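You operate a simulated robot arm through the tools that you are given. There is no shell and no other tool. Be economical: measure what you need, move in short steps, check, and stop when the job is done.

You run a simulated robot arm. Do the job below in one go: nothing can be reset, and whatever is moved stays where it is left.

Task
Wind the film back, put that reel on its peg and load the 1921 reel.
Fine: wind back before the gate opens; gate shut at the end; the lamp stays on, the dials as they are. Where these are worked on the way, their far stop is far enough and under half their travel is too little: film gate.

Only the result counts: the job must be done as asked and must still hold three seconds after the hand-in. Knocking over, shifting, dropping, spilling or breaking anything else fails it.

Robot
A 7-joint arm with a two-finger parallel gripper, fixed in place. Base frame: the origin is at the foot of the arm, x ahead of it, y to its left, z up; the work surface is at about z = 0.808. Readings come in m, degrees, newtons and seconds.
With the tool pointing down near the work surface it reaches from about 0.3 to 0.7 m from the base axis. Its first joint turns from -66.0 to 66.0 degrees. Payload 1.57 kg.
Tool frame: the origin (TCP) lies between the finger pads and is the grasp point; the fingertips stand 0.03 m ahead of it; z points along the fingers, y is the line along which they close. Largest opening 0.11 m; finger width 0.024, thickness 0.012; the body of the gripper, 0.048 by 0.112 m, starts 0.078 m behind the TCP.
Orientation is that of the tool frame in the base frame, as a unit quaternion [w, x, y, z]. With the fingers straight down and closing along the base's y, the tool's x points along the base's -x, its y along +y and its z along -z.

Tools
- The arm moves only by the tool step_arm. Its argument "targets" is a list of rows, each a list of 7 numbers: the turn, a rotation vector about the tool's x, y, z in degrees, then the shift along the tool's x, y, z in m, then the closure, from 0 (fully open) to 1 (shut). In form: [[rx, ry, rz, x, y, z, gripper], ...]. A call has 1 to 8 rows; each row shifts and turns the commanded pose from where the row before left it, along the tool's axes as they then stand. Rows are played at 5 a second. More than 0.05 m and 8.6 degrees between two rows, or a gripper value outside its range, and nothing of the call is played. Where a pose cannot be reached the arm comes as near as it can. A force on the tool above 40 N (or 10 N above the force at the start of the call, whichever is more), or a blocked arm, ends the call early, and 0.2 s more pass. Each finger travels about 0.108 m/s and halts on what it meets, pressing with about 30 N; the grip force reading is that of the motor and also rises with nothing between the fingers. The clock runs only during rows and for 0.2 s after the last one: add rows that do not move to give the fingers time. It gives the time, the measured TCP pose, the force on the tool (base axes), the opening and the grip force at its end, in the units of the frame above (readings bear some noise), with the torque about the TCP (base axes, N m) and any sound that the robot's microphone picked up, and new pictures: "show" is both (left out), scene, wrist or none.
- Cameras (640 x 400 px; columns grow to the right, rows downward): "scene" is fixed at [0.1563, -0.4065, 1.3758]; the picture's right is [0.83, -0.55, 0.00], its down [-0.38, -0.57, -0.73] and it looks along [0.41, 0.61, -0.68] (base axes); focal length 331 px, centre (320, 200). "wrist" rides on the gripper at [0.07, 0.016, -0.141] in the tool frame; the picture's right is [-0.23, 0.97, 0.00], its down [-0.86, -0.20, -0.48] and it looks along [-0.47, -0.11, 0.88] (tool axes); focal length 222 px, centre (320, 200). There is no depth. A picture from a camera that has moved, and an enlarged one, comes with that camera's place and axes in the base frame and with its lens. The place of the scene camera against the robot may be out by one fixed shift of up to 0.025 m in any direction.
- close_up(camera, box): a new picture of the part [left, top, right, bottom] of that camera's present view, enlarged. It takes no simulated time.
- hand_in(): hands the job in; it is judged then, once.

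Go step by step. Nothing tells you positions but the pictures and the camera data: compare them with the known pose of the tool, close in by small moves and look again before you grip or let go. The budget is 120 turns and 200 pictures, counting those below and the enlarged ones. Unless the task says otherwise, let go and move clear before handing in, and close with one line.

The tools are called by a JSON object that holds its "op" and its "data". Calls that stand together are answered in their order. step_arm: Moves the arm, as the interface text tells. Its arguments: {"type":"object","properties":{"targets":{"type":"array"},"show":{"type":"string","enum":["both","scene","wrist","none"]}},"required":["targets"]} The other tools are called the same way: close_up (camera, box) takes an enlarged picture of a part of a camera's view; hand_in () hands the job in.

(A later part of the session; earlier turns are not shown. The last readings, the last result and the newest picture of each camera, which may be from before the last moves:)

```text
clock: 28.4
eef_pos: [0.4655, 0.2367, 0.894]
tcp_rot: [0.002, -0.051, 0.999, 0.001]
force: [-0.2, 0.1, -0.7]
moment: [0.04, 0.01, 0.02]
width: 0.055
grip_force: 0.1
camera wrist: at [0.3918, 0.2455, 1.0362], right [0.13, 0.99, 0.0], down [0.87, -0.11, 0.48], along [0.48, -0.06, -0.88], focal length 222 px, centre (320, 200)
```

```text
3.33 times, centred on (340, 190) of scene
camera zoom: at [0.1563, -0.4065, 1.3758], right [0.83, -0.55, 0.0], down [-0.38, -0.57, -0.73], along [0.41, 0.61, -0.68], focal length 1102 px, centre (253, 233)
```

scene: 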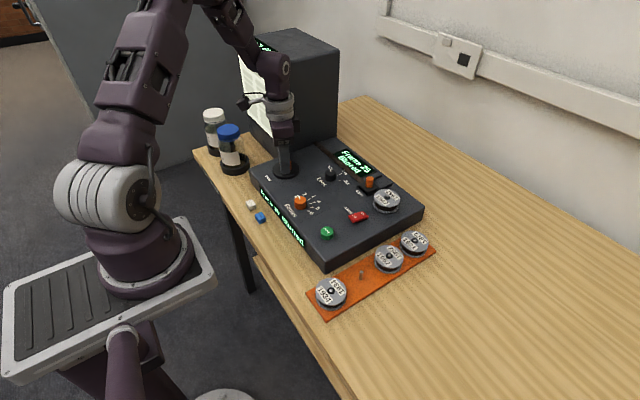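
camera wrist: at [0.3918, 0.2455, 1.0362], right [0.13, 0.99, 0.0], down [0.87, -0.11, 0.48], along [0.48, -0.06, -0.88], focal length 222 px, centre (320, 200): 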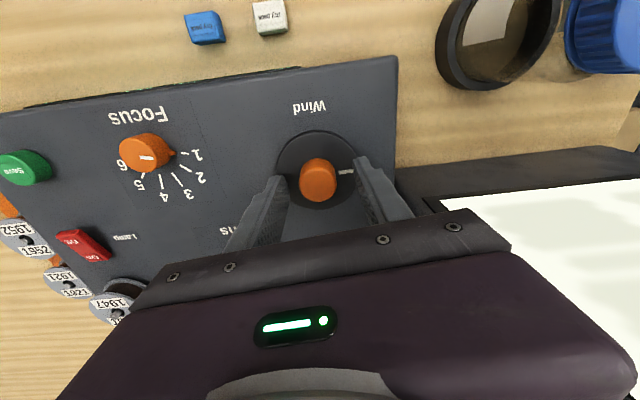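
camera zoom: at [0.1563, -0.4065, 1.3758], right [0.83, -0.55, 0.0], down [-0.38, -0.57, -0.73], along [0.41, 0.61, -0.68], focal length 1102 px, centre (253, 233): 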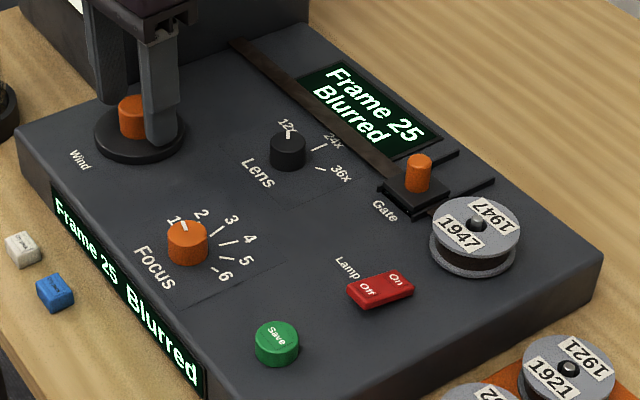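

It's wound back to 25 at the stop again. As a check on the other end of travel, I'll swing the open fingers around the knob and test how far it goes clockwise.

{"op": "step_arm", "data": {"targets": [[0, 0, -8.5, 0, 0, 0, 0.5], [0, 0, -8.5, 0, 0, 0, 0.5], [0, 0, -8.5, 0, 0, 0, 0.5], [0, 0, -8.5, 0, 0, 0, 0.5], [0, 0, -8.5, 0, 0, 0, 0.5], [0, 0, -8.5, 0, 0, 0, 0.5], [0, 0, -8.5, 0, 0, 0, 0.5], [0, 0, -8.5, 0, 0, 0, 0.5]], "show": "none"}}

{"op": "step_arm", "data": {"targets": [[0, 0, -8.5, 0, 0, 0, 0.5], [0, 0, -8.5, 0, 0, 0, 0.5], [0, 0, -8.5, 0, 0, 0, 0.5], [0, 0, -8.5, 0, 0, 0, 0.5], [0, 0, -8.5, 0, 0, 0, 0.5], [0, 0, -8.5, 0, 0, 0, 0.5], [0, 0, 0, 0, 0, 0, 1], [0, 0, 0, 0, 0, 0, 1]], "show": "none"}}

{"op": "step_arm", "data": {"targets": [[0, 0, 8.5, 0, 0, 0, 1], [0, 0, 8.5, 0, 0, 0, 1], [0, 0, 8.5, 0, 0, 0, 1], [0, 0, 8.5, 0, 0, 0, 1], [0, 0, 8.5, 0, 0, 0, 1], [0, 0, 8.5, 0, 0, 0, 1], [0, 0, 8.5, 0, 0, 0, 1], [0, 0, 8.5, 0, 0, 0, 1]], "show": "none"}}

{"op": "step_arm", "data": {"targets": [[0, 0, 8.5, 0, 0, 0, 1], [0, 0, 8.5, 0, 0, 0, 1], [0, 0, 8.5, 0, 0, 0, 1], [0, 0, 8.5, 0, 0, 0, 1], [0, 0, 8.5, 0, 0, 0, 1], [0, 0, 8.5, 0, 0, 0, 1], [0, 0, 8.5, 0, 0, 0, 1], [0, 0, 8.5, 0, 0, 0, 1]], "show": "none"}}

{"op": "close_up", "data": {"camera": "scene", "box": [260, 130, 420, 250]}}

```text
clock: 30.1
eef_pos: [0.4645, 0.2363, 0.8948]
tcp_rot: [0.001, -0.601, 0.799, 0.0]
force: [-0.5, 1.0, -0.2]
moment: [0.01, -0.03, 0.01]
width: 0.0551
grip_force: 0.1
```

```text
clock: 31.9
eef_pos: [0.4647, 0.2354, 0.8942]
tcp_rot: [0.0, 0.887, -0.463, 0.001]
force: [0.5, 1.5, -1.0]
moment: [-0.27, -0.25, 0.03]
width: 0.0291
grip_force: 38.9
```

```text
clock: 33.8
eef_pos: [0.4655, 0.2361, 0.8944]
tcp_rot: [0.002, -0.474, 0.88, -0.001]
force: [14.2, -0.4, -12.0]
moment: [-0.21, -0.35, 0.02]
width: 0.029
grip_force: 39.0
```

```text
clock: 35.5
eef_pos: [0.4637, 0.2354, 0.8941]
tcp_rot: [-0.001, 0.098, 0.995, 0.0]
force: [14.7, -16.6, 6.5]
moment: [-0.59, -0.33, 0.0]
width: 0.0288
grip_force: 39.0
```

```text
3.33 times, centred on (340, 190) of scene
camera zoom: at [0.1566, -0.4069, 1.3757], right [0.83, -0.55, 0.0], down [-0.38, -0.57, -0.73], along [0.41, 0.61, -0.68], focal length 1102 px, centre (253, 233)
```

zoom: 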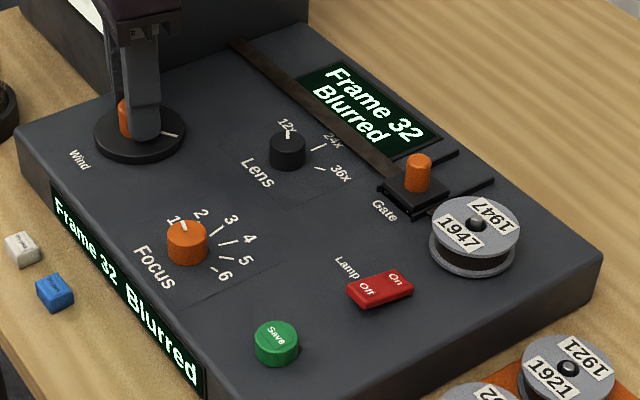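

Frame 32 and still moving freely. I'll continue clockwise another 68°.

{"op": "step_arm", "data": {"targets": [[0, 0, 8.5, 0, 0, 0, 1], [0, 0, 8.5, 0, 0, 0, 1], [0, 0, 8.5, 0, 0, 0, 1], [0, 0, 8.5, 0, 0, 0, 1], [0, 0, 8.5, 0, 0, 0, 1], [0, 0, 8.5, 0, 0, 0, 1], [0, 0, 8.5, 0, 0, 0, 1], [0, 0, 0, 0, 0, 0, 1]], "show": "none"}}

{"op": "close_up", "data": {"camera": "scene", "box": [260, 130, 420, 250]}}

```text
clock: 37.4
eef_pos: [0.4645, 0.2358, 0.8936]
tcp_rot: [0.0, 0.58, 0.815, 0.001]
force: [9.3, -11.6, 2.4]
moment: [-0.61, -0.51, 0.02]
width: 0.0294
grip_force: 38.9
```

```text
3.33 times, centred on (340, 190) of scene
camera zoom: at [0.1565, -0.4068, 1.3757], right [0.83, -0.55, 0.0], down [-0.38, -0.57, -0.73], along [0.41, 0.61, -0.68], focal length 1102 px, centre (253, 233)
```

zoom: 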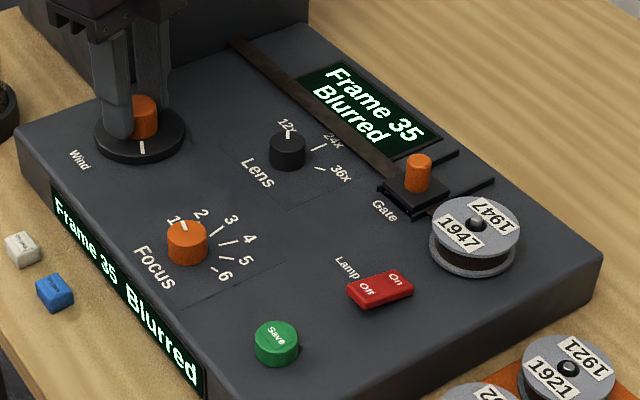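

It keeps going clockwise past 35 without a stop, so the anticlockwise stop (25) is clearly the film's beginning. I'll wind all the way back and a bit past.

{"op": "step_arm", "data": {"targets": [[0, 0, -8.5, 0, 0, 0, 1], [0, 0, -8.5, 0, 0, 0, 1], [0, 0, -8.5, 0, 0, 0, 1], [0, 0, -8.5, 0, 0, 0, 1], [0, 0, -8.5, 0, 0, 0, 1], [0, 0, -8.5, 0, 0, 0, 1], [0, 0, -8.5, 0, 0, 0, 1], [0, 0, -8.5, 0, 0, 0, 1]], "show": "none"}}

{"op": "step_arm", "data": {"targets": [[0, 0, -8.5, 0, 0, 0, 1], [0, 0, -8.5, 0, 0, 0, 1], [0, 0, -8.5, 0, 0, 0, 1], [0, 0, -8.5, 0, 0, 0, 1], [0, 0, -8.5, 0, 0, 0, 1], [0, 0, -8.5, 0, 0, 0, 1], [0, 0, -8.5, 0, 0, 0, 1], [0, 0, -8.5, 0, 0, 0, 1]], "show": "none"}}

{"op": "step_arm", "data": {"targets": [[0, 0, -8.5, 0, 0, 0, 1], [0, 0, -8.5, 0, 0, 0, 1], [0, 0, -8.5, 0, 0, 0, 1], [0, 0, -8.5, 0, 0, 0, 1], [0, 0, -8.5, 0, 0, 0, 1], [0, 0, -8.5, 0, 0, 0, 1], [0, 0, -8.5, 0, 0, 0, 1], [0, 0, -8.5, 0, 0, 0, 1]], "show": "none"}}

{"op": "close_up", "data": {"camera": "scene", "box": [260, 130, 420, 250]}}

```text
clock: 39.1
eef_pos: [0.4637, 0.2361, 0.8946]
tcp_rot: [0.0, 0.022, 1.0, 0.001]
force: [-4.9, -13.8, 9.0]
moment: [-0.45, 0.04, -0.07]
width: 0.0291
grip_force: 38.8
```

```text
clock: 41.0
eef_pos: [0.4637, 0.2332, 0.894]
tcp_rot: [-0.001, -0.54, 0.841, -0.001]
force: [0.1, -27.9, -4.3]
moment: [-0.57, -0.1, 0.0]
width: 0.0292
grip_force: 38.1
```

```text
clock: 42.8
eef_pos: [0.4658, 0.2354, 0.8938]
tcp_rot: [-0.001, 0.918, -0.396, 0.001]
force: [11.0, -21.6, -4.3]
moment: [-0.97, -0.66, 0.04]
width: 0.0291
grip_force: 39.1
```

```text
3.33 times, centred on (340, 190) of scene
camera zoom: at [0.1567, -0.4069, 1.3756], right [0.83, -0.55, 0.0], down [-0.38, -0.57, -0.73], along [0.41, 0.61, -0.68], focal length 1102 px, centre (253, 233)
```

zoom: 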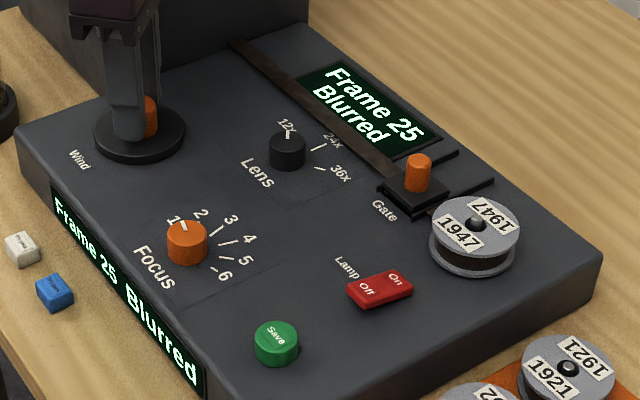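

It reads 25 again, though the torque is low, so I'll turn a bit further to be sure it reaches the stop.

{"op": "step_arm", "data": {"targets": [[0, 0, -7, 0, 0, 0, 1], [0, 0, -7, 0, 0, 0, 1], [0, 0, -7, 0, 0, 0, 1]], "show": "none"}}

{"op": "close_up", "data": {"camera": "scene", "box": [260, 130, 420, 250]}}

```text
clock: 43.5
eef_pos: [0.4626, 0.2357, 0.8944]
tcp_rot: [0.0, 0.975, -0.221, -0.001]
force: [-12.3, -15.4, 13.7]
moment: [-0.44, 0.68, -0.37]
width: 0.0291
grip_force: 38.8
```

```text
3.33 times, centred on (340, 190) of scene
camera zoom: at [0.1559, -0.4069, 1.3757], right [0.83, -0.55, 0.0], down [-0.38, -0.57, -0.73], along [0.41, 0.61, -0.68], focal length 1102 px, centre (253, 233)
```

zoom: 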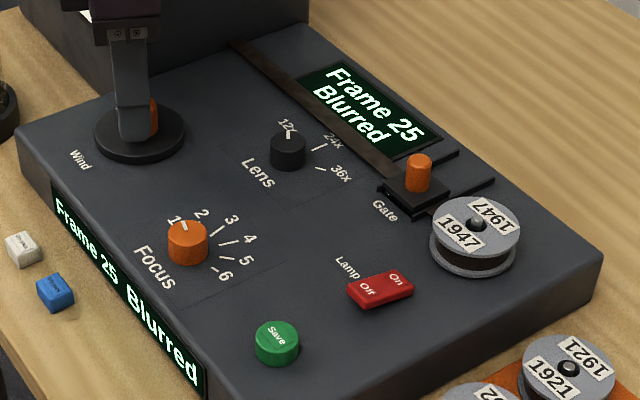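

The torque confirms the stop. I'll release gradually, rise, and bring the wrist back round.

{"op": "step_arm", "data": {"targets": [[0, 0, 0, 0, 0, 0, 0.9], [0, 0, 0, 0, 0, 0, 0.8], [0, 0, 0, 0, 0, 0, 0.7], [0, 0, 0, 0, 0, 0, 0.5], [0, 0, 0, 0, 0, -0.04, 0.5], [0, 0, 0, 0, 0, -0.05, 0.5], [0, 0, 0, 0, 0, -0.03, 0.5]], "show": "wrist"}}

{"op": "close_up", "data": {"camera": "scene", "box": [260, 130, 420, 250]}}

```text
clock: 45.1
eef_pos: [0.4645, 0.2367, 1.0147]
tcp_rot: [0.0, 0.975, -0.222, 0.0]
force: [0.6, -0.8, 0.9]
moment: [0.01, 0.03, 0.0]
width: 0.055
grip_force: 0.0
camera wrist: at [0.519, 0.1914, 1.1561], right [-0.63, -0.78, 0.0], down [-0.69, 0.55, 0.48], along [-0.37, 0.3, -0.88], focal length 222 px, centre (320, 200)
```

wrist: 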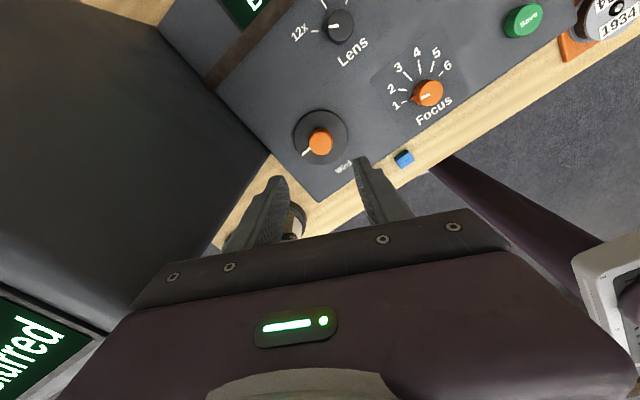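

```text
3.33 times, centred on (340, 190) of scene
camera zoom: at [0.1563, -0.4065, 1.3758], right [0.83, -0.55, 0.0], down [-0.38, -0.57, -0.73], along [0.41, 0.61, -0.68], focal length 1102 px, centre (253, 233)
```

zoom: 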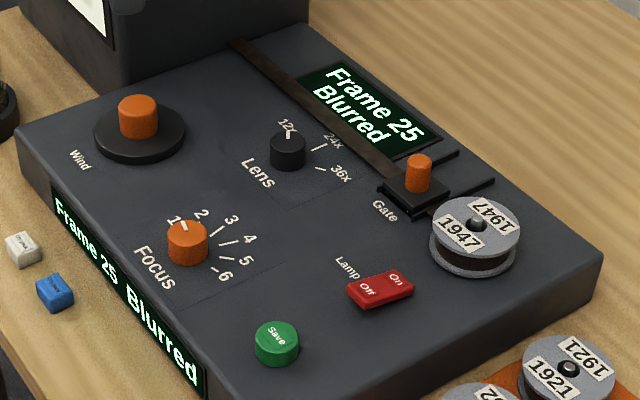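

The film is at 25 and the knob is free. I'll rotate the wrist back to neutral while rising slightly.

{"op": "step_arm", "data": {"targets": [[0, 0, 8.5, 0, 0, -0.01, 0.5], [0, 0, 8.5, 0, 0, -0.01, 0.5], [0, 0, 8.5, 0, 0, -0.01, 0.5], [0, 0, 8.5, 0, 0, -0.01, 0.5], [0, 0, 8.5, 0, 0, 0, 0.5], [0, 0, 8.5, 0, 0, 0, 0.5], [0, 0, 8.5, 0, 0, 0, 0.5], [0, 0, 8.5, 0, 0, 0, 0.5]], "show": "none"}}

{"op": "step_arm", "data": {"targets": [[0, 0, 8.5, 0, 0, 0, 0.5], [0, 0, 8.5, 0, 0, 0, 0.5], [0, 0, 8.5, 0, 0, 0, 0.5], [0, 0, 8.5, 0, 0, 0, 0.5], [0, 0, 8.5, 0, 0, 0, 0.5], [0, 0, 8.5, 0, 0, 0, 0.5], [0, 0, 8.5, 0, 0, 0, 0.5], [0, 0, 8.5, 0, 0, 0, 0.5]], "show": "none"}}

{"op": "step_arm", "data": {"targets": [[0, 0, 8.5, 0, 0, 0, 0.2], [0, 0, 8.5, 0, 0, 0, 0.2], [0, 0, 1.4, 0, 0, 0, 0], [0, 0, 0, -0.022, -0.044, 0, 0], [0, 0, 0, -0.022, -0.044, 0, 0], [0, 0, 0, -0.022, -0.044, 0, 0], [0, 0, 0, -0.022, -0.044, 0, 0], [0, 0, 0, 0, 0, 0, 0]], "show": "both"}}

{"op": "close_up", "data": {"camera": "wrist", "box": [200, 60, 440, 210]}}

```text
clock: 47.0
eef_pos: [0.4633, 0.2366, 1.0548]
tcp_rot: [0.002, -0.683, 0.73, 0.0]
force: [-0.6, 0.7, 1.3]
moment: [0.0, -0.02, 0.01]
width: 0.0548
grip_force: 0.1
```

```text
clock: 48.8
eef_pos: [0.4636, 0.236, 1.0547]
tcp_rot: [0.001, -0.158, 0.987, 0.0]
force: [0.2, 0.1, -0.6]
moment: [0.02, 0.01, 0.01]
width: 0.0548
grip_force: 0.0
```

```text
clock: 50.5
eef_pos: [0.5518, 0.0578, 1.0547]
tcp_rot: [0.0, 0.001, 1.0, 0.0]
force: [-0.3, 0.3, 0.2]
moment: [-0.01, -0.03, 0.0]
width: 0.1103
grip_force: 0.1
camera wrist: at [0.4806, 0.0749, 1.1966], right [0.23, 0.97, 0.0], down [0.85, -0.2, 0.48], along [0.47, -0.11, -0.88], focal length 222 px, centre (320, 200)
```

scene: 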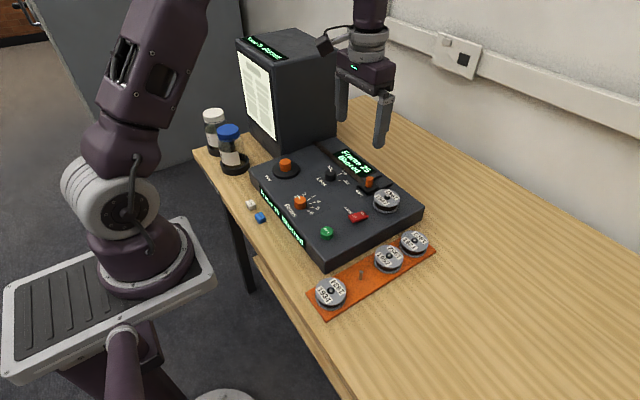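
wrist: 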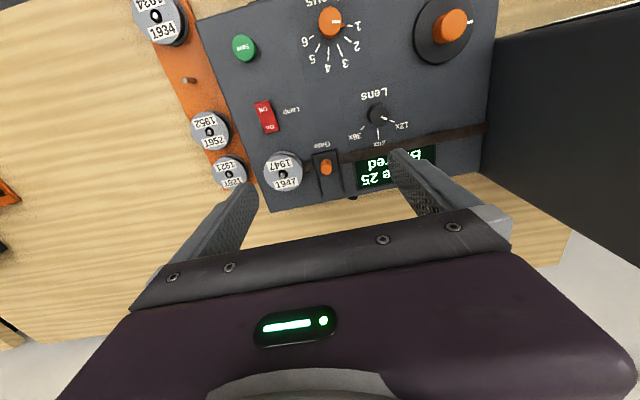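

```text
2.67 times, centred on (320, 135) of wrist
camera zoom: at [0.4806, 0.0749, 1.1966], right [0.23, 0.97, 0.0], down [0.85, -0.2, 0.48], along [0.47, -0.11, -0.88], focal length 592 px, centre (320, 373)
```

zoom: 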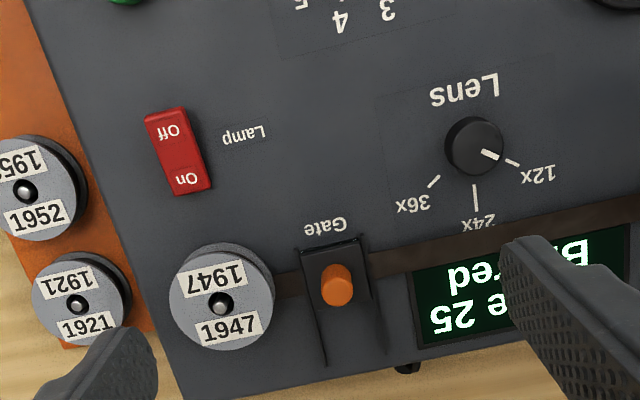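

The gate's carriage sits at the near end of its rails, which run away from me (+x). The handle is near (0.594, 0.058). I'll narrow the fingers and hover above it.

{"op": "step_arm", "data": {"targets": [[0, 0, 0, -0.021, 0, 0.03, 0.6], [0, 0, 0, -0.021, 0, 0.03, 0.6], [0, 0, 0, 0, 0, 0.03, 0.6], [0, 0, 0, 0, 0, 0, 0.6]], "show": "wrist"}}

{"op": "close_up", "data": {"camera": "wrist", "box": [220, 80, 420, 205]}}

{"op": "close_up", "data": {"camera": "scene", "box": [330, 140, 430, 220]}}

```text
clock: 51.5
eef_pos: [0.5947, 0.0591, 0.9642]
tcp_rot: [0.001, 0.0, 1.0, 0.001]
force: [-0.1, 0.0, 0.5]
moment: [0.0, 0.0, -0.04]
width: 0.0442
grip_force: 0.0
camera wrist: at [0.5226, 0.0757, 1.1057], right [0.23, 0.97, 0.0], down [0.85, -0.2, 0.48], along [0.47, -0.11, -0.88], focal length 222 px, centre (320, 200)
```

wrist: 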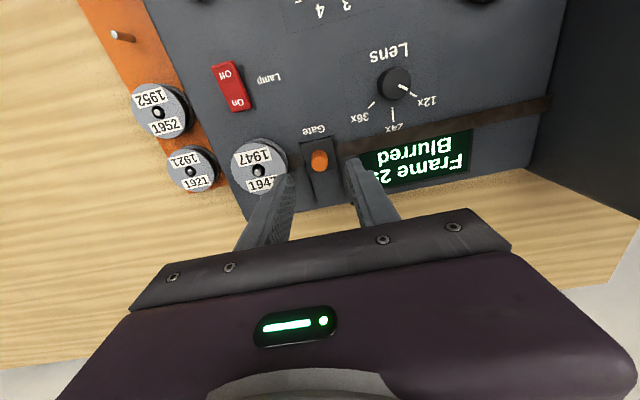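

```text
3.20 times, centred on (320, 142) of wrist
camera zoom: at [0.5226, 0.0757, 1.1057], right [0.23, 0.97, 0.0], down [0.85, -0.2, 0.48], along [0.47, -0.11, -0.88], focal length 711 px, centre (320, 384)
```

zoom: 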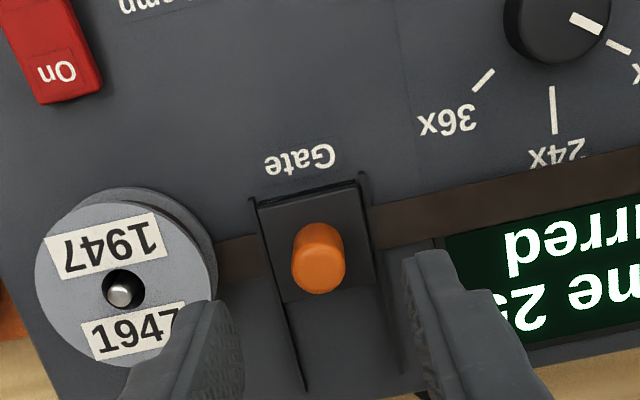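

```text
5.00 times, centred on (380, 180) of scene
camera zoom: at [0.1563, -0.4065, 1.3758], right [0.83, -0.55, 0.0], down [-0.38, -0.57, -0.73], along [0.41, 0.61, -0.68], focal length 1653 px, centre (20, 300)
```

zoom: 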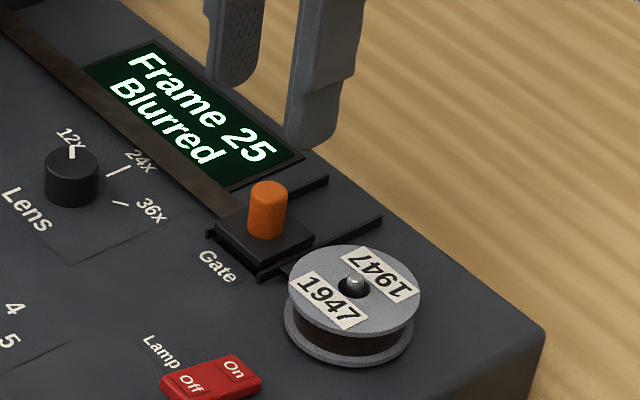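

The handle top is about (0.596, 0.058, 0.88). I'll close to about 32 mm so as to clear the reel, and descend around the handle.

{"op": "step_arm", "data": {"targets": [[0, 0, 0, -0.0015, -0.001, 0, 0.71], [0, 0, 0, 0, 0, 0.03, 0.71], [0, 0, 0, 0, 0, 0.03, 0.71], [0, 0, 0, 0, 0, 0.01, 0.71], [0, 0, 0, 0, 0, 0, 0.71]], "show": "wrist"}}

{"op": "close_up", "data": {"camera": "wrist", "box": [240, 120, 400, 220]}}

{"op": "close_up", "data": {"camera": "scene", "box": [330, 140, 430, 220]}}

```text
clock: 52.8
eef_pos: [0.5964, 0.059, 0.896]
tcp_rot: [0.0, 0.001, 1.0, 0.0]
force: [0.6, -0.2, 0.2]
moment: [0.0, 0.03, 0.02]
width: 0.0317
grip_force: 0.0
camera wrist: at [0.5248, 0.0752, 1.0362], right [0.23, 0.97, 0.0], down [0.85, -0.2, 0.48], along [0.47, -0.11, -0.88], focal length 222 px, centre (320, 200)
```

wrist: 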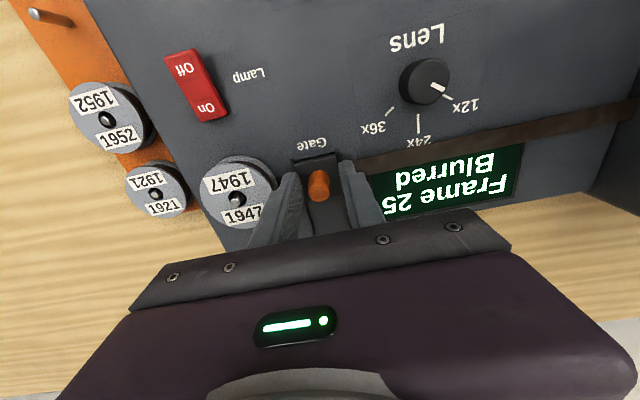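

```text
4.00 times, centred on (320, 170) of wrist
camera zoom: at [0.5248, 0.0752, 1.0362], right [0.23, 0.97, 0.0], down [0.85, -0.2, 0.48], along [0.47, -0.11, -0.88], focal length 888 px, centre (320, 320)
```

zoom: 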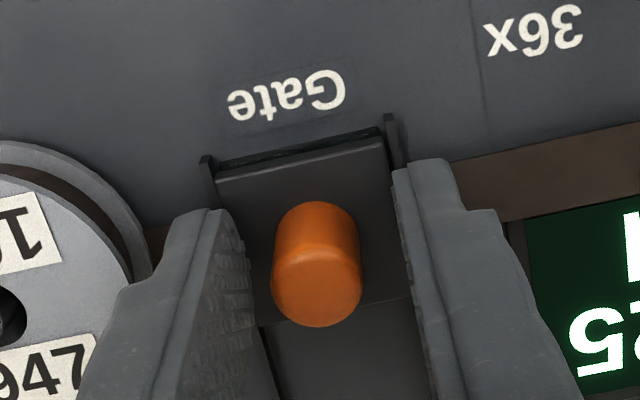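

```text
5.00 times, centred on (380, 180) of scene
camera zoom: at [0.1563, -0.4065, 1.3758], right [0.83, -0.55, 0.0], down [-0.38, -0.57, -0.73], along [0.41, 0.61, -0.68], focal length 1653 px, centre (20, 300)
```

zoom: 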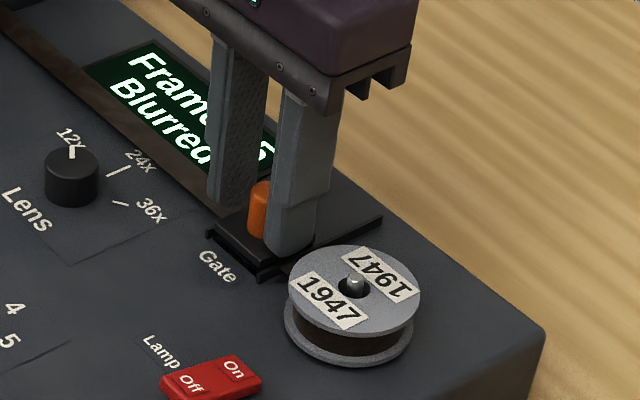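

The handle is centred between the fingers. I'll grip it and slide it away from me in small steps.

{"op": "step_arm", "data": {"targets": [[0, 0, 0, 0, 0, 0.003, 1], [0, 0, 0, 0, 0, 0, 1], [0, 0, 0, -0.006, 0, 0, 1], [0, 0, 0, -0.006, 0, 0, 1], [0, 0, 0, -0.006, 0, 0, 1], [0, 0, 0, -0.006, 0, 0, 1]], "show": "wrist"}}

{"op": "close_up", "data": {"camera": "wrist", "box": [240, 120, 400, 220]}}

{"op": "close_up", "data": {"camera": "scene", "box": [330, 140, 430, 220]}}

```text
clock: 54.1
eef_pos: [0.6192, 0.0581, 0.8925]
tcp_rot: [0.001, 0.002, 1.0, 0.0]
force: [0.0, -14.6, 23.2]
moment: [-0.46, 0.0, -0.04]
width: 0.0163
grip_force: 31.7
camera wrist: at [0.5482, 0.074, 1.0337], right [0.23, 0.97, 0.0], down [0.85, -0.2, 0.48], along [0.47, -0.11, -0.88], focal length 222 px, centre (320, 200)
```

wrist: 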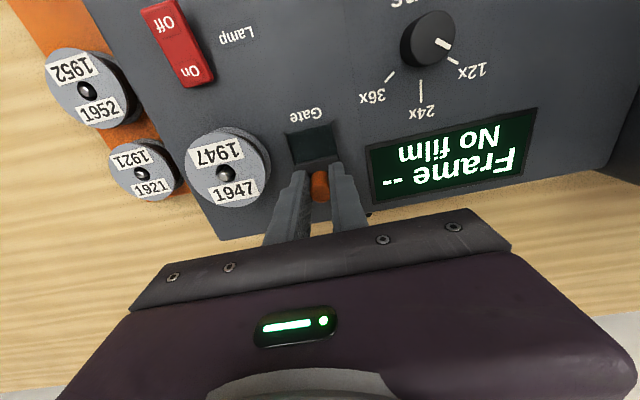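

```text
4.00 times, centred on (320, 170) of wrist
camera zoom: at [0.5482, 0.074, 1.0337], right [0.23, 0.97, 0.0], down [0.85, -0.2, 0.48], along [0.47, -0.11, -0.88], focal length 888 px, centre (320, 320)
```

zoom: 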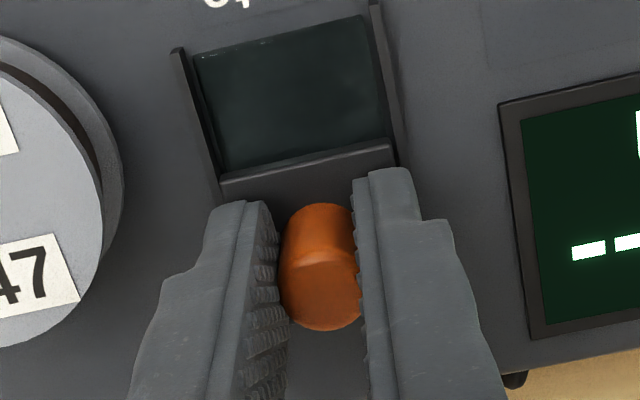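

```text
5.00 times, centred on (380, 180) of scene
camera zoom: at [0.1559, -0.4069, 1.3758], right [0.83, -0.55, 0.0], down [-0.38, -0.57, -0.73], along [0.41, 0.61, -0.68], focal length 1653 px, centre (20, 300)
```

zoom: 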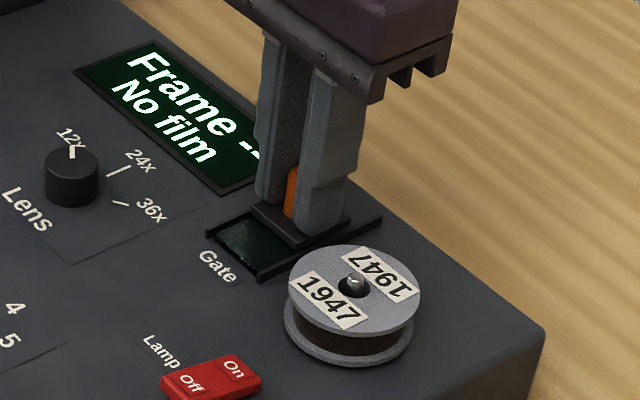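

The gate has opened ("No film") and the film is free. I'll push on to the far stop.

{"op": "step_arm", "data": {"targets": [[0, 0, 0, -0.005, 0, 0, 1], [0, 0, 0, -0.005, 0, 0, 1], [0, 0, 0, -0.005, 0, 0, 1], [0, 0, 0, -0.005, 0, 0, 1]], "show": "none"}}

{"op": "close_up", "data": {"camera": "scene", "box": [330, 140, 430, 220]}}

```text
clock: 55.3
eef_pos: [0.6375, 0.0569, 0.8917]
tcp_rot: [-0.003, 0.0, 1.0, -0.001]
force: [-9.2, -4.1, 10.1]
moment: [0.04, 0.53, 0.04]
width: 0.017
grip_force: 31.5
stopped in row 4: the force on the tool passed its limit (the readings are from after the stop); the commanded pose is now the measured one
```

```text
5.00 times, centred on (380, 180) of scene
camera zoom: at [0.156, -0.4065, 1.3759], right [0.83, -0.55, 0.0], down [-0.38, -0.57, -0.73], along [0.41, 0.61, -0.68], focal length 1653 px, centre (20, 300)
```

zoom: 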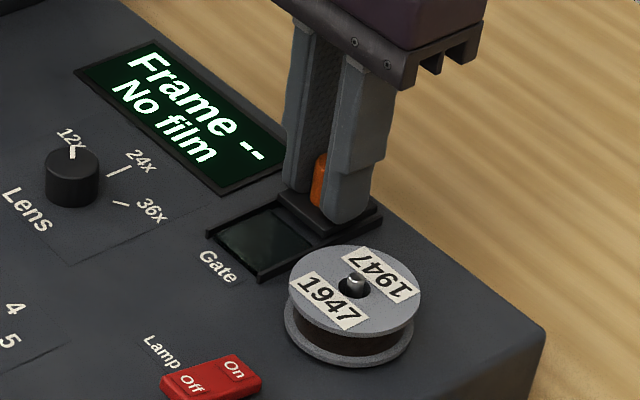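

The gate is at its far stop. I'll release gently, rise, and move over the 1947 reel.

{"op": "step_arm", "data": {"targets": [[0, 0, 0, 0, 0, 0, 0.9], [0, 0, 0, 0, 0, 0, 0.8], [0, 0, 0, 0, 0, 0, 0.72], [0, 0, 0, 0, 0, -0.04, 0.7], [0, 0, 0, 0, 0, -0.04, 0.6], [0, 0, 0, 0, 0, -0.04, 0.2], [0, 0, 0, 0, 0, 0, 0.2]], "show": "none"}}

{"op": "step_arm", "data": {"targets": [[0, 0, 0, 0.022, -0.034, 0, 0.2], [0, 0, 0, 0.022, -0.034, 0, 0.2], [0, 0, 0, 0, 0, 0, 0.2]]}}

{"op": "close_up", "data": {"camera": "wrist", "box": [240, 60, 400, 180]}}

{"op": "close_up", "data": {"camera": "wrist", "box": [160, 0, 320, 160]}}

{"op": "close_up", "data": {"camera": "scene", "box": [330, 140, 450, 260]}}

```text
clock: 56.9
eef_pos: [0.6393, 0.058, 1.0127]
tcp_rot: [-0.003, 0.001, 1.0, -0.002]
force: [0.6, 0.4, -0.1]
moment: [0.0, 0.04, 0.0]
width: 0.088
grip_force: 0.0
```

```text
clock: 57.7
eef_pos: [0.5955, -0.0101, 1.0122]
tcp_rot: [-0.003, 0.001, 1.0, 0.0]
force: [-0.6, 0.4, 0.4]
moment: [-0.04, 0.03, -0.01]
width: 0.0878
grip_force: 0.1
camera wrist: at [0.525, 0.0061, 1.1536], right [0.23, 0.97, 0.0], down [0.86, -0.2, 0.47], along [0.46, -0.11, -0.88], focal length 222 px, centre (320, 200)
```

scene: 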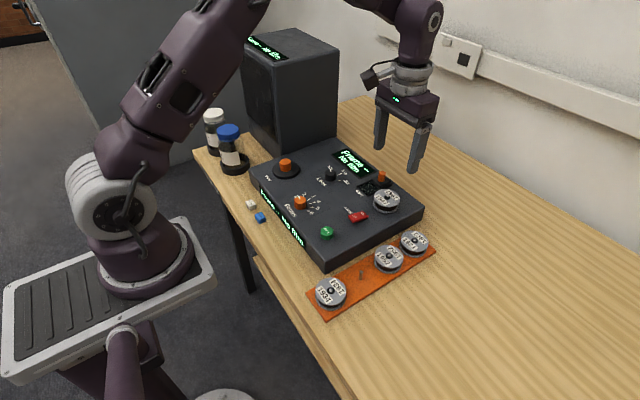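
wrist: 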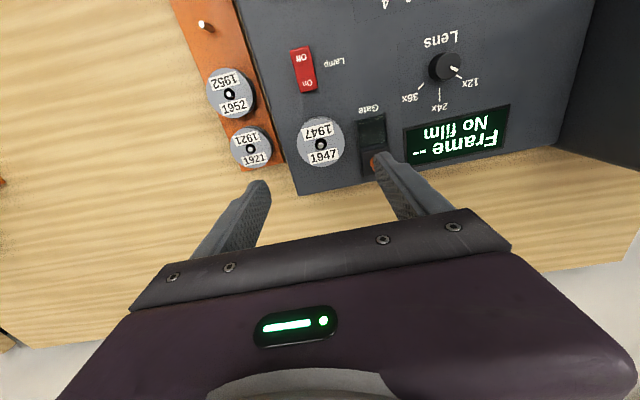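

```text
3.33 times, centred on (320, 120) of wrist
camera zoom: at [0.525, 0.0061, 1.1536], right [0.23, 0.97, 0.0], down [0.86, -0.2, 0.47], along [0.46, -0.11, -0.88], focal length 740 px, centre (320, 467)
```

zoom: 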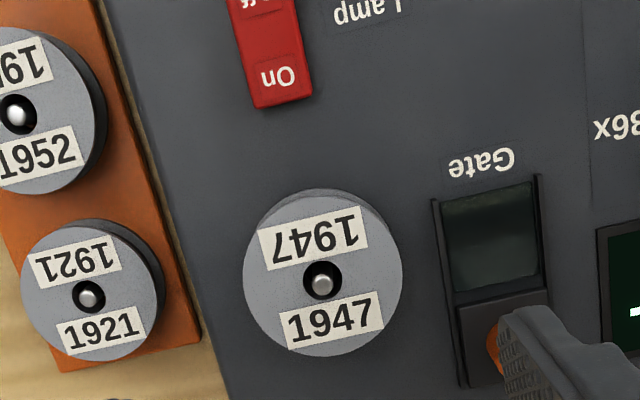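

```text
2.50 times, centred on (240, 80) of wrist
camera zoom: at [0.525, 0.0061, 1.1536], right [0.23, 0.97, 0.0], down [0.86, -0.2, 0.47], along [0.46, -0.11, -0.88], focal length 555 px, centre (520, 500)
```

zoom: 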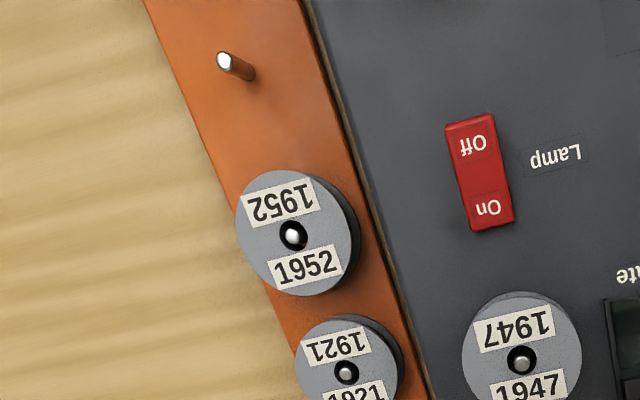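

```text
3.33 times, centred on (390, 200) of scene
camera zoom: at [0.1563, -0.4065, 1.3758], right [0.83, -0.55, 0.0], down [-0.38, -0.57, -0.73], along [0.41, 0.61, -0.68], focal length 1102 px, centre (87, 200)
```

zoom: 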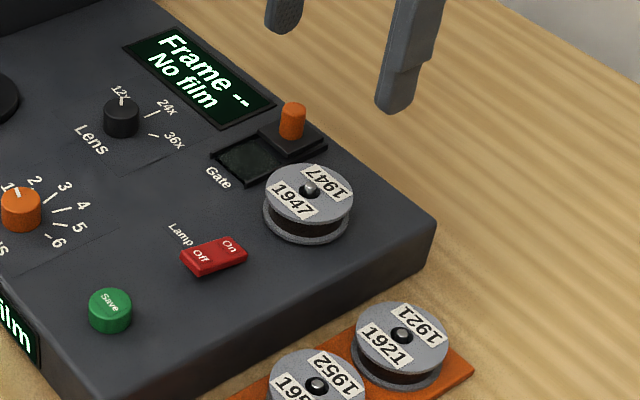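

Gate is open and the reel geometry is clear: the 1947 reel is at about (0.593, -0.010), the free peg at about (0.444, -0.109), and the 1921 reel at about (0.584, -0.107), with only about 1 cm gaps on the rack. A 45° grip fits best everywhere, so I'll rotate to -45° and come down to hover.

{"op": "step_arm", "data": {"targets": [[0, -0.34, 0, 0.002, 0, 0, 0.25], [0, 0, -8, 0, 0, 0, 0.25], [0, 0, -8, 0, 0, 0, 0.25], [0, 0, -8, 0, 0, 0, 0.25], [0, 0, -8, 0, 0, 0, 0.25], [0, 0, -8, 0, 0, 0, 0.25], [0, 0, -5, 0, 0, 0.04, 0.25], [0, 0, 0, 0, 0, 0.03, 0.25]]}}

{"op": "close_up", "data": {"camera": "wrist", "box": [220, 80, 420, 205]}}

{"op": "close_up", "data": {"camera": "scene", "box": [330, 140, 450, 260]}}

```text
clock: 59.5
eef_pos: [0.5935, -0.0079, 0.9413]
tcp_rot: [-0.001, -0.383, 0.924, -0.002]
force: [-0.3, -0.1, -0.8]
moment: [0.03, 0.01, 0.0]
width: 0.0822
grip_force: 0.0
camera wrist: at [0.5307, -0.0472, 1.083], right [-0.53, 0.85, 0.0], down [0.75, 0.46, 0.48], along [0.41, 0.25, -0.88], focal length 222 px, centre (320, 200)
```

scene: 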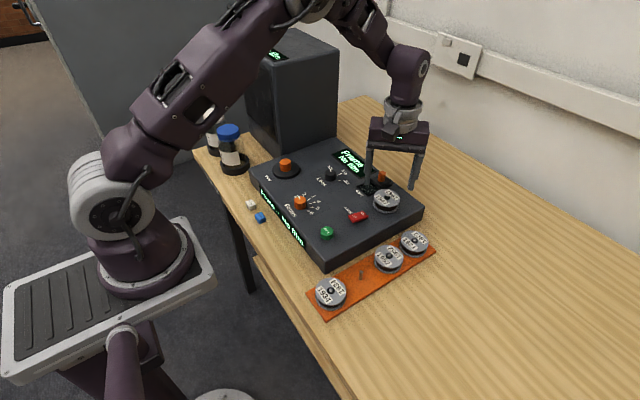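
wrist: 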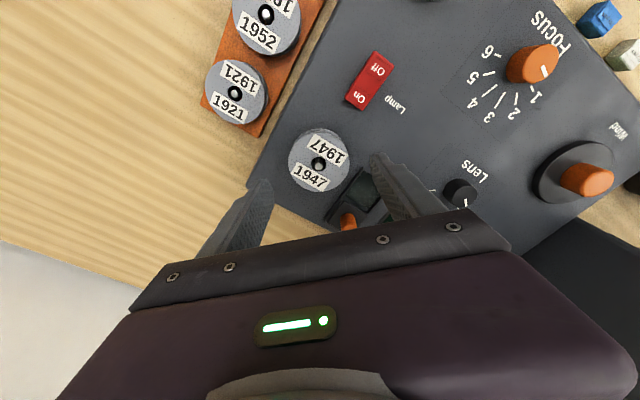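

```text
3.20 times, centred on (320, 142) of wrist
camera zoom: at [0.5307, -0.0472, 1.083], right [-0.53, 0.85, 0.0], down [0.75, 0.46, 0.48], along [0.41, 0.25, -0.88], focal length 711 px, centre (320, 384)
```

zoom: 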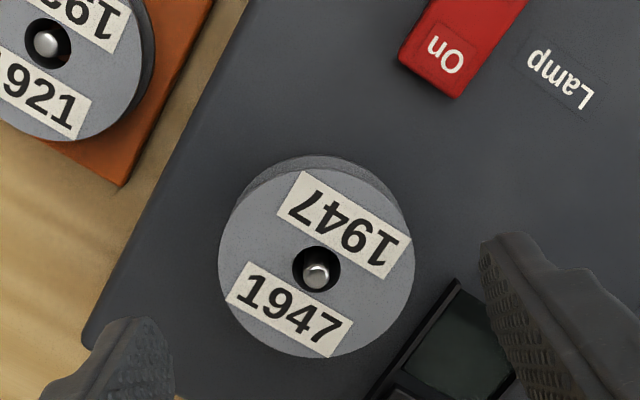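

```text
3.33 times, centred on (390, 200) of scene
camera zoom: at [0.1563, -0.4065, 1.3758], right [0.83, -0.55, 0.0], down [-0.38, -0.57, -0.73], along [0.41, 0.61, -0.68], focal length 1102 px, centre (87, 200)
```

zoom: 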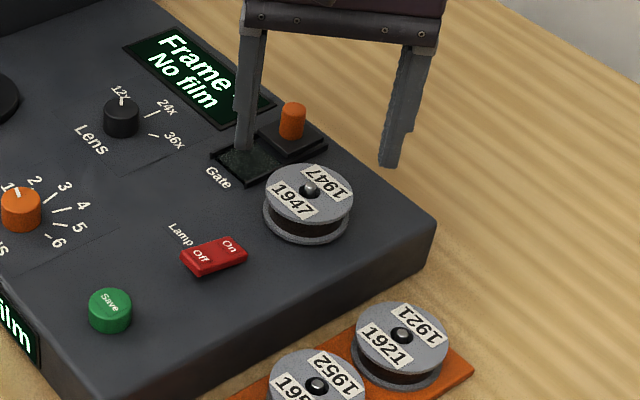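

The gate frame lies close to the +y side, so for lifting this reel I'll turn further to about -70°, so the fingers straddle it mostly along x, and then descend.

{"op": "step_arm", "data": {"targets": [[0, 0, -8.4, 0, 0, 0, 0.32], [0, 0, -8.4, 0, 0, 0, 0.32], [0, 0, -8.4, 0, 0, 0, 0.32], [0, 0, 0, 0.0022, -0.0003, 0.02, 0.32], [0, 0, 0, 0, 0, 0.02, 0.32], [0, 0, 0, 0, 0, 0.016, 0.32], [0, 0, 0, 0, 0, 0, 0.32]], "show": "wrist"}}

{"op": "close_up", "data": {"camera": "wrist", "box": [220, 90, 420, 215]}}

{"op": "close_up", "data": {"camera": "scene", "box": [330, 140, 450, 260]}}

```text
clock: 61.1
eef_pos: [0.5927, -0.0111, 0.8857]
tcp_rot: [0.0, -0.575, 0.818, 0.0]
force: [0.3, 0.3, 0.5]
moment: [-0.02, 0.04, 0.03]
width: 0.0747
grip_force: 0.0
camera wrist: at [0.5524, -0.0717, 1.0275], right [-0.84, 0.54, 0.0], down [0.48, 0.74, 0.48], along [0.26, 0.4, -0.88], focal length 222 px, centre (320, 200)
```

wrist: 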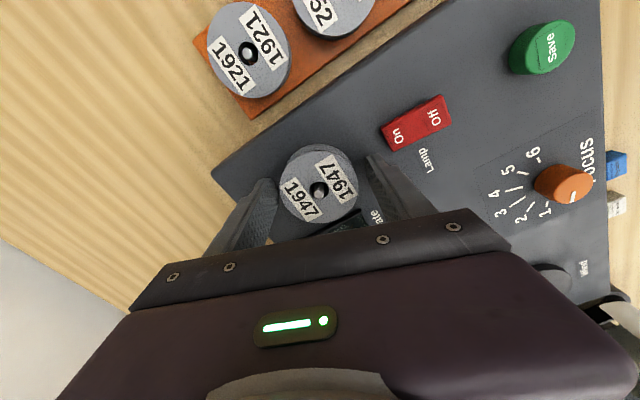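

```text
3.20 times, centred on (320, 152) of wrist
camera zoom: at [0.5524, -0.0717, 1.0275], right [-0.84, 0.54, 0.0], down [0.48, 0.74, 0.48], along [0.26, 0.4, -0.88], focal length 711 px, centre (320, 352)
```

zoom: 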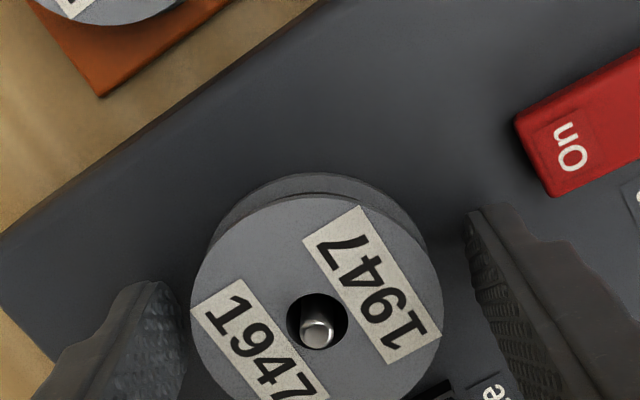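

```text
3.33 times, centred on (390, 200) of scene
camera zoom: at [0.1563, -0.4065, 1.3758], right [0.83, -0.55, 0.0], down [-0.38, -0.57, -0.73], along [0.41, 0.61, -0.68], focal length 1102 px, centre (87, 200)
```

zoom: 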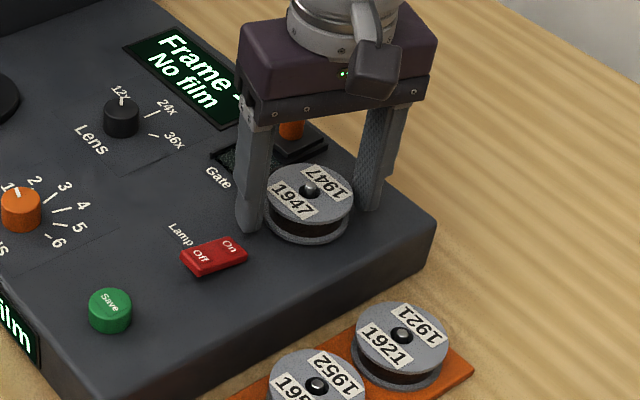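

The fingers straddle the reel. I'll close slowly onto it.

{"op": "step_arm", "data": {"targets": [[0, 0, 0, 0, 0, 0.001, 0.4], [0, 0, 0, 0, 0, 0, 0.44], [0, 0, 0, 0, 0, 0, 0.5], [0, 0, 0, 0, 0, 0, 0.7], [0, 0, 0, 0, 0, 0, 0.7]], "show": "wrist"}}

{"op": "close_up", "data": {"camera": "wrist", "box": [220, 90, 420, 215]}}

```text
clock: 62.3
eef_pos: [0.5932, -0.0127, 0.8849]
tcp_rot: [-0.001, -0.574, 0.819, -0.001]
force: [0.3, 0.1, 0.3]
moment: [-0.01, -0.01, 0.01]
width: 0.0596
grip_force: 30.4
camera wrist: at [0.5522, -0.0719, 1.0266], right [-0.84, 0.54, 0.0], down [0.48, 0.74, 0.48], along [0.26, 0.4, -0.88], focal length 222 px, centre (320, 200)
```

wrist: 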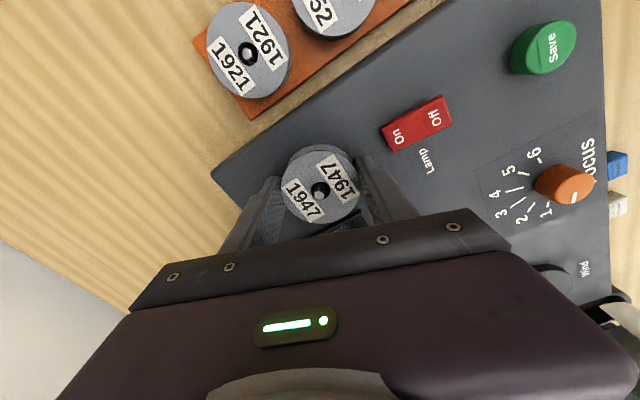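

```text
3.20 times, centred on (320, 152) of wrist
camera zoom: at [0.5522, -0.0719, 1.0266], right [-0.84, 0.54, 0.0], down [0.48, 0.74, 0.48], along [0.26, 0.4, -0.88], focal length 711 px, centre (320, 352)
```

zoom: 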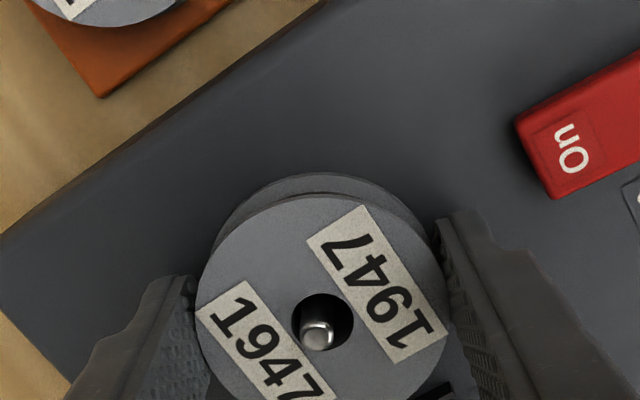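

It's gripped (60 mm) with the pin visible in the hole. I'll lift it straight up off the post, rotate to -45° and carry it over toward the free peg.

{"op": "step_arm", "data": {"targets": [[0, 0, 0, 0, 0, -0.02, 0.7], [0, 0, 0, 0, 0, -0.03, 0.7], [0, 0, 0, 0, 0, -0.04, 0.7], [0, 0, 8.4, 0, 0, 0, 0.7], [0, 0, 8.4, 0, 0, 0, 0.7], [0, 0, 8.4, 0, 0, 0, 0.7]], "show": "scene"}}

{"op": "step_arm", "data": {"targets": [[0, 0, 0, 0.0354, 0.0074, 0, 0.7], [0, 0, 0, 0.0354, 0.0074, 0, 0.7], [0, 0, 0, 0.0354, 0.0074, 0, 0.7], [0, 0, 0, 0.0354, 0.0074, 0, 0.7], [0, 0, 0, 0.0354, 0.0074, 0, 0.7], [0, 0, 0, 0, 0, 0, 0.7]]}}

{"op": "close_up", "data": {"camera": "wrist", "box": [220, 50, 420, 215]}}

{"op": "close_up", "data": {"camera": "scene", "box": [290, 200, 450, 330]}}

```text
clock: 63.7
eef_pos: [0.5905, -0.0128, 0.9746]
tcp_rot: [0.0, -0.381, 0.924, -0.001]
force: [1.2, -0.2, 0.1]
moment: [0.02, -0.01, 0.02]
width: 0.033
grip_force: 0.0
```

scene: 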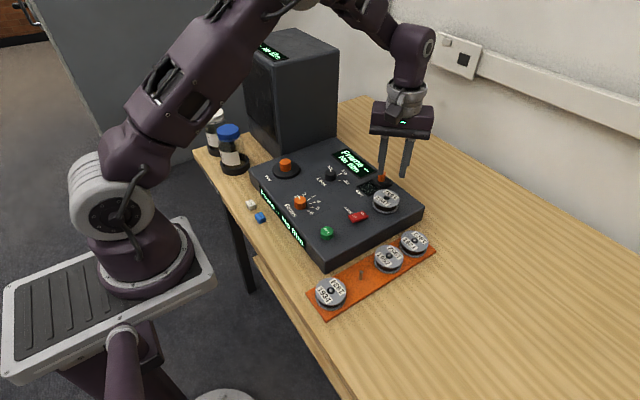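

```text
clock: 65.1
eef_pos: [0.4403, -0.1107, 0.9742]
tcp_rot: [0.001, -0.382, 0.924, 0.0]
force: [0.3, 0.6, -0.2]
moment: [0.01, -0.02, -0.04]
width: 0.0331
grip_force: 0.1
camera wrist: at [0.3781, -0.1488, 1.1167], right [-0.53, 0.85, 0.0], down [0.75, 0.46, 0.48], along [0.41, 0.25, -0.88], focal length 222 px, centre (320, 200)
```

scene: 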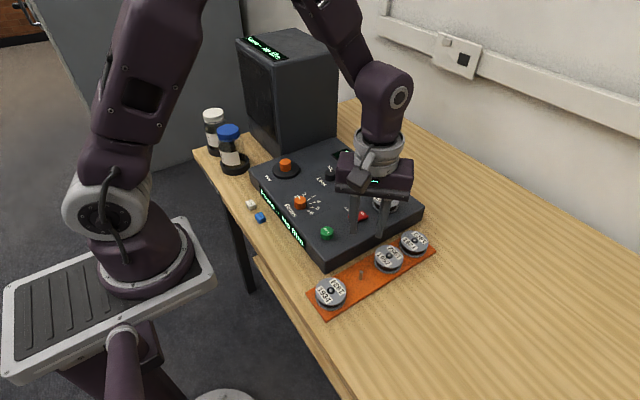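
wrist: 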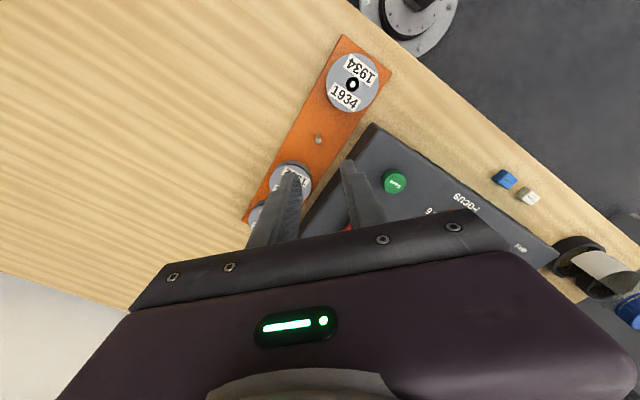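

```text
2.42 times, centred on (320, 132) of wrist
camera zoom: at [0.3781, -0.1488, 1.1167], right [-0.53, 0.85, 0.0], down [0.75, 0.46, 0.48], along [0.41, 0.25, -0.88], focal length 538 px, centre (320, 364)
```

zoom: 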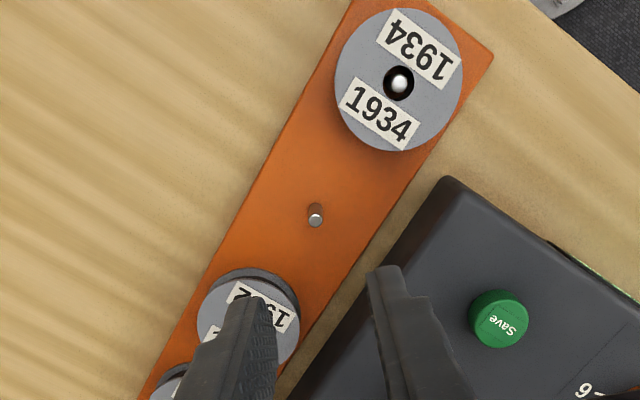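

```text
3.08 times, centred on (370, 265) of scene
camera zoom: at [0.1563, -0.4065, 1.3758], right [0.83, -0.55, 0.0], down [-0.38, -0.57, -0.73], along [0.41, 0.61, -0.68], focal length 1017 px, centre (166, 0)
```

zoom: 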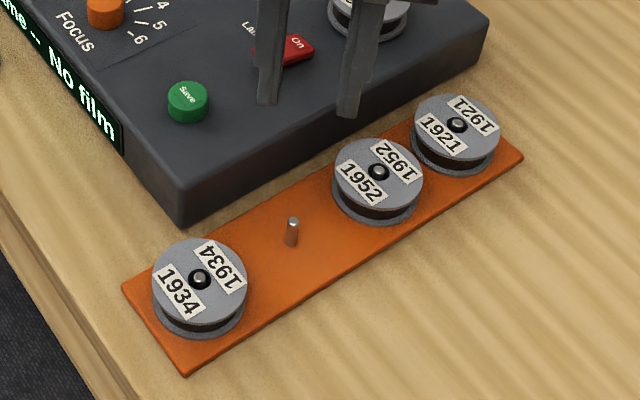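

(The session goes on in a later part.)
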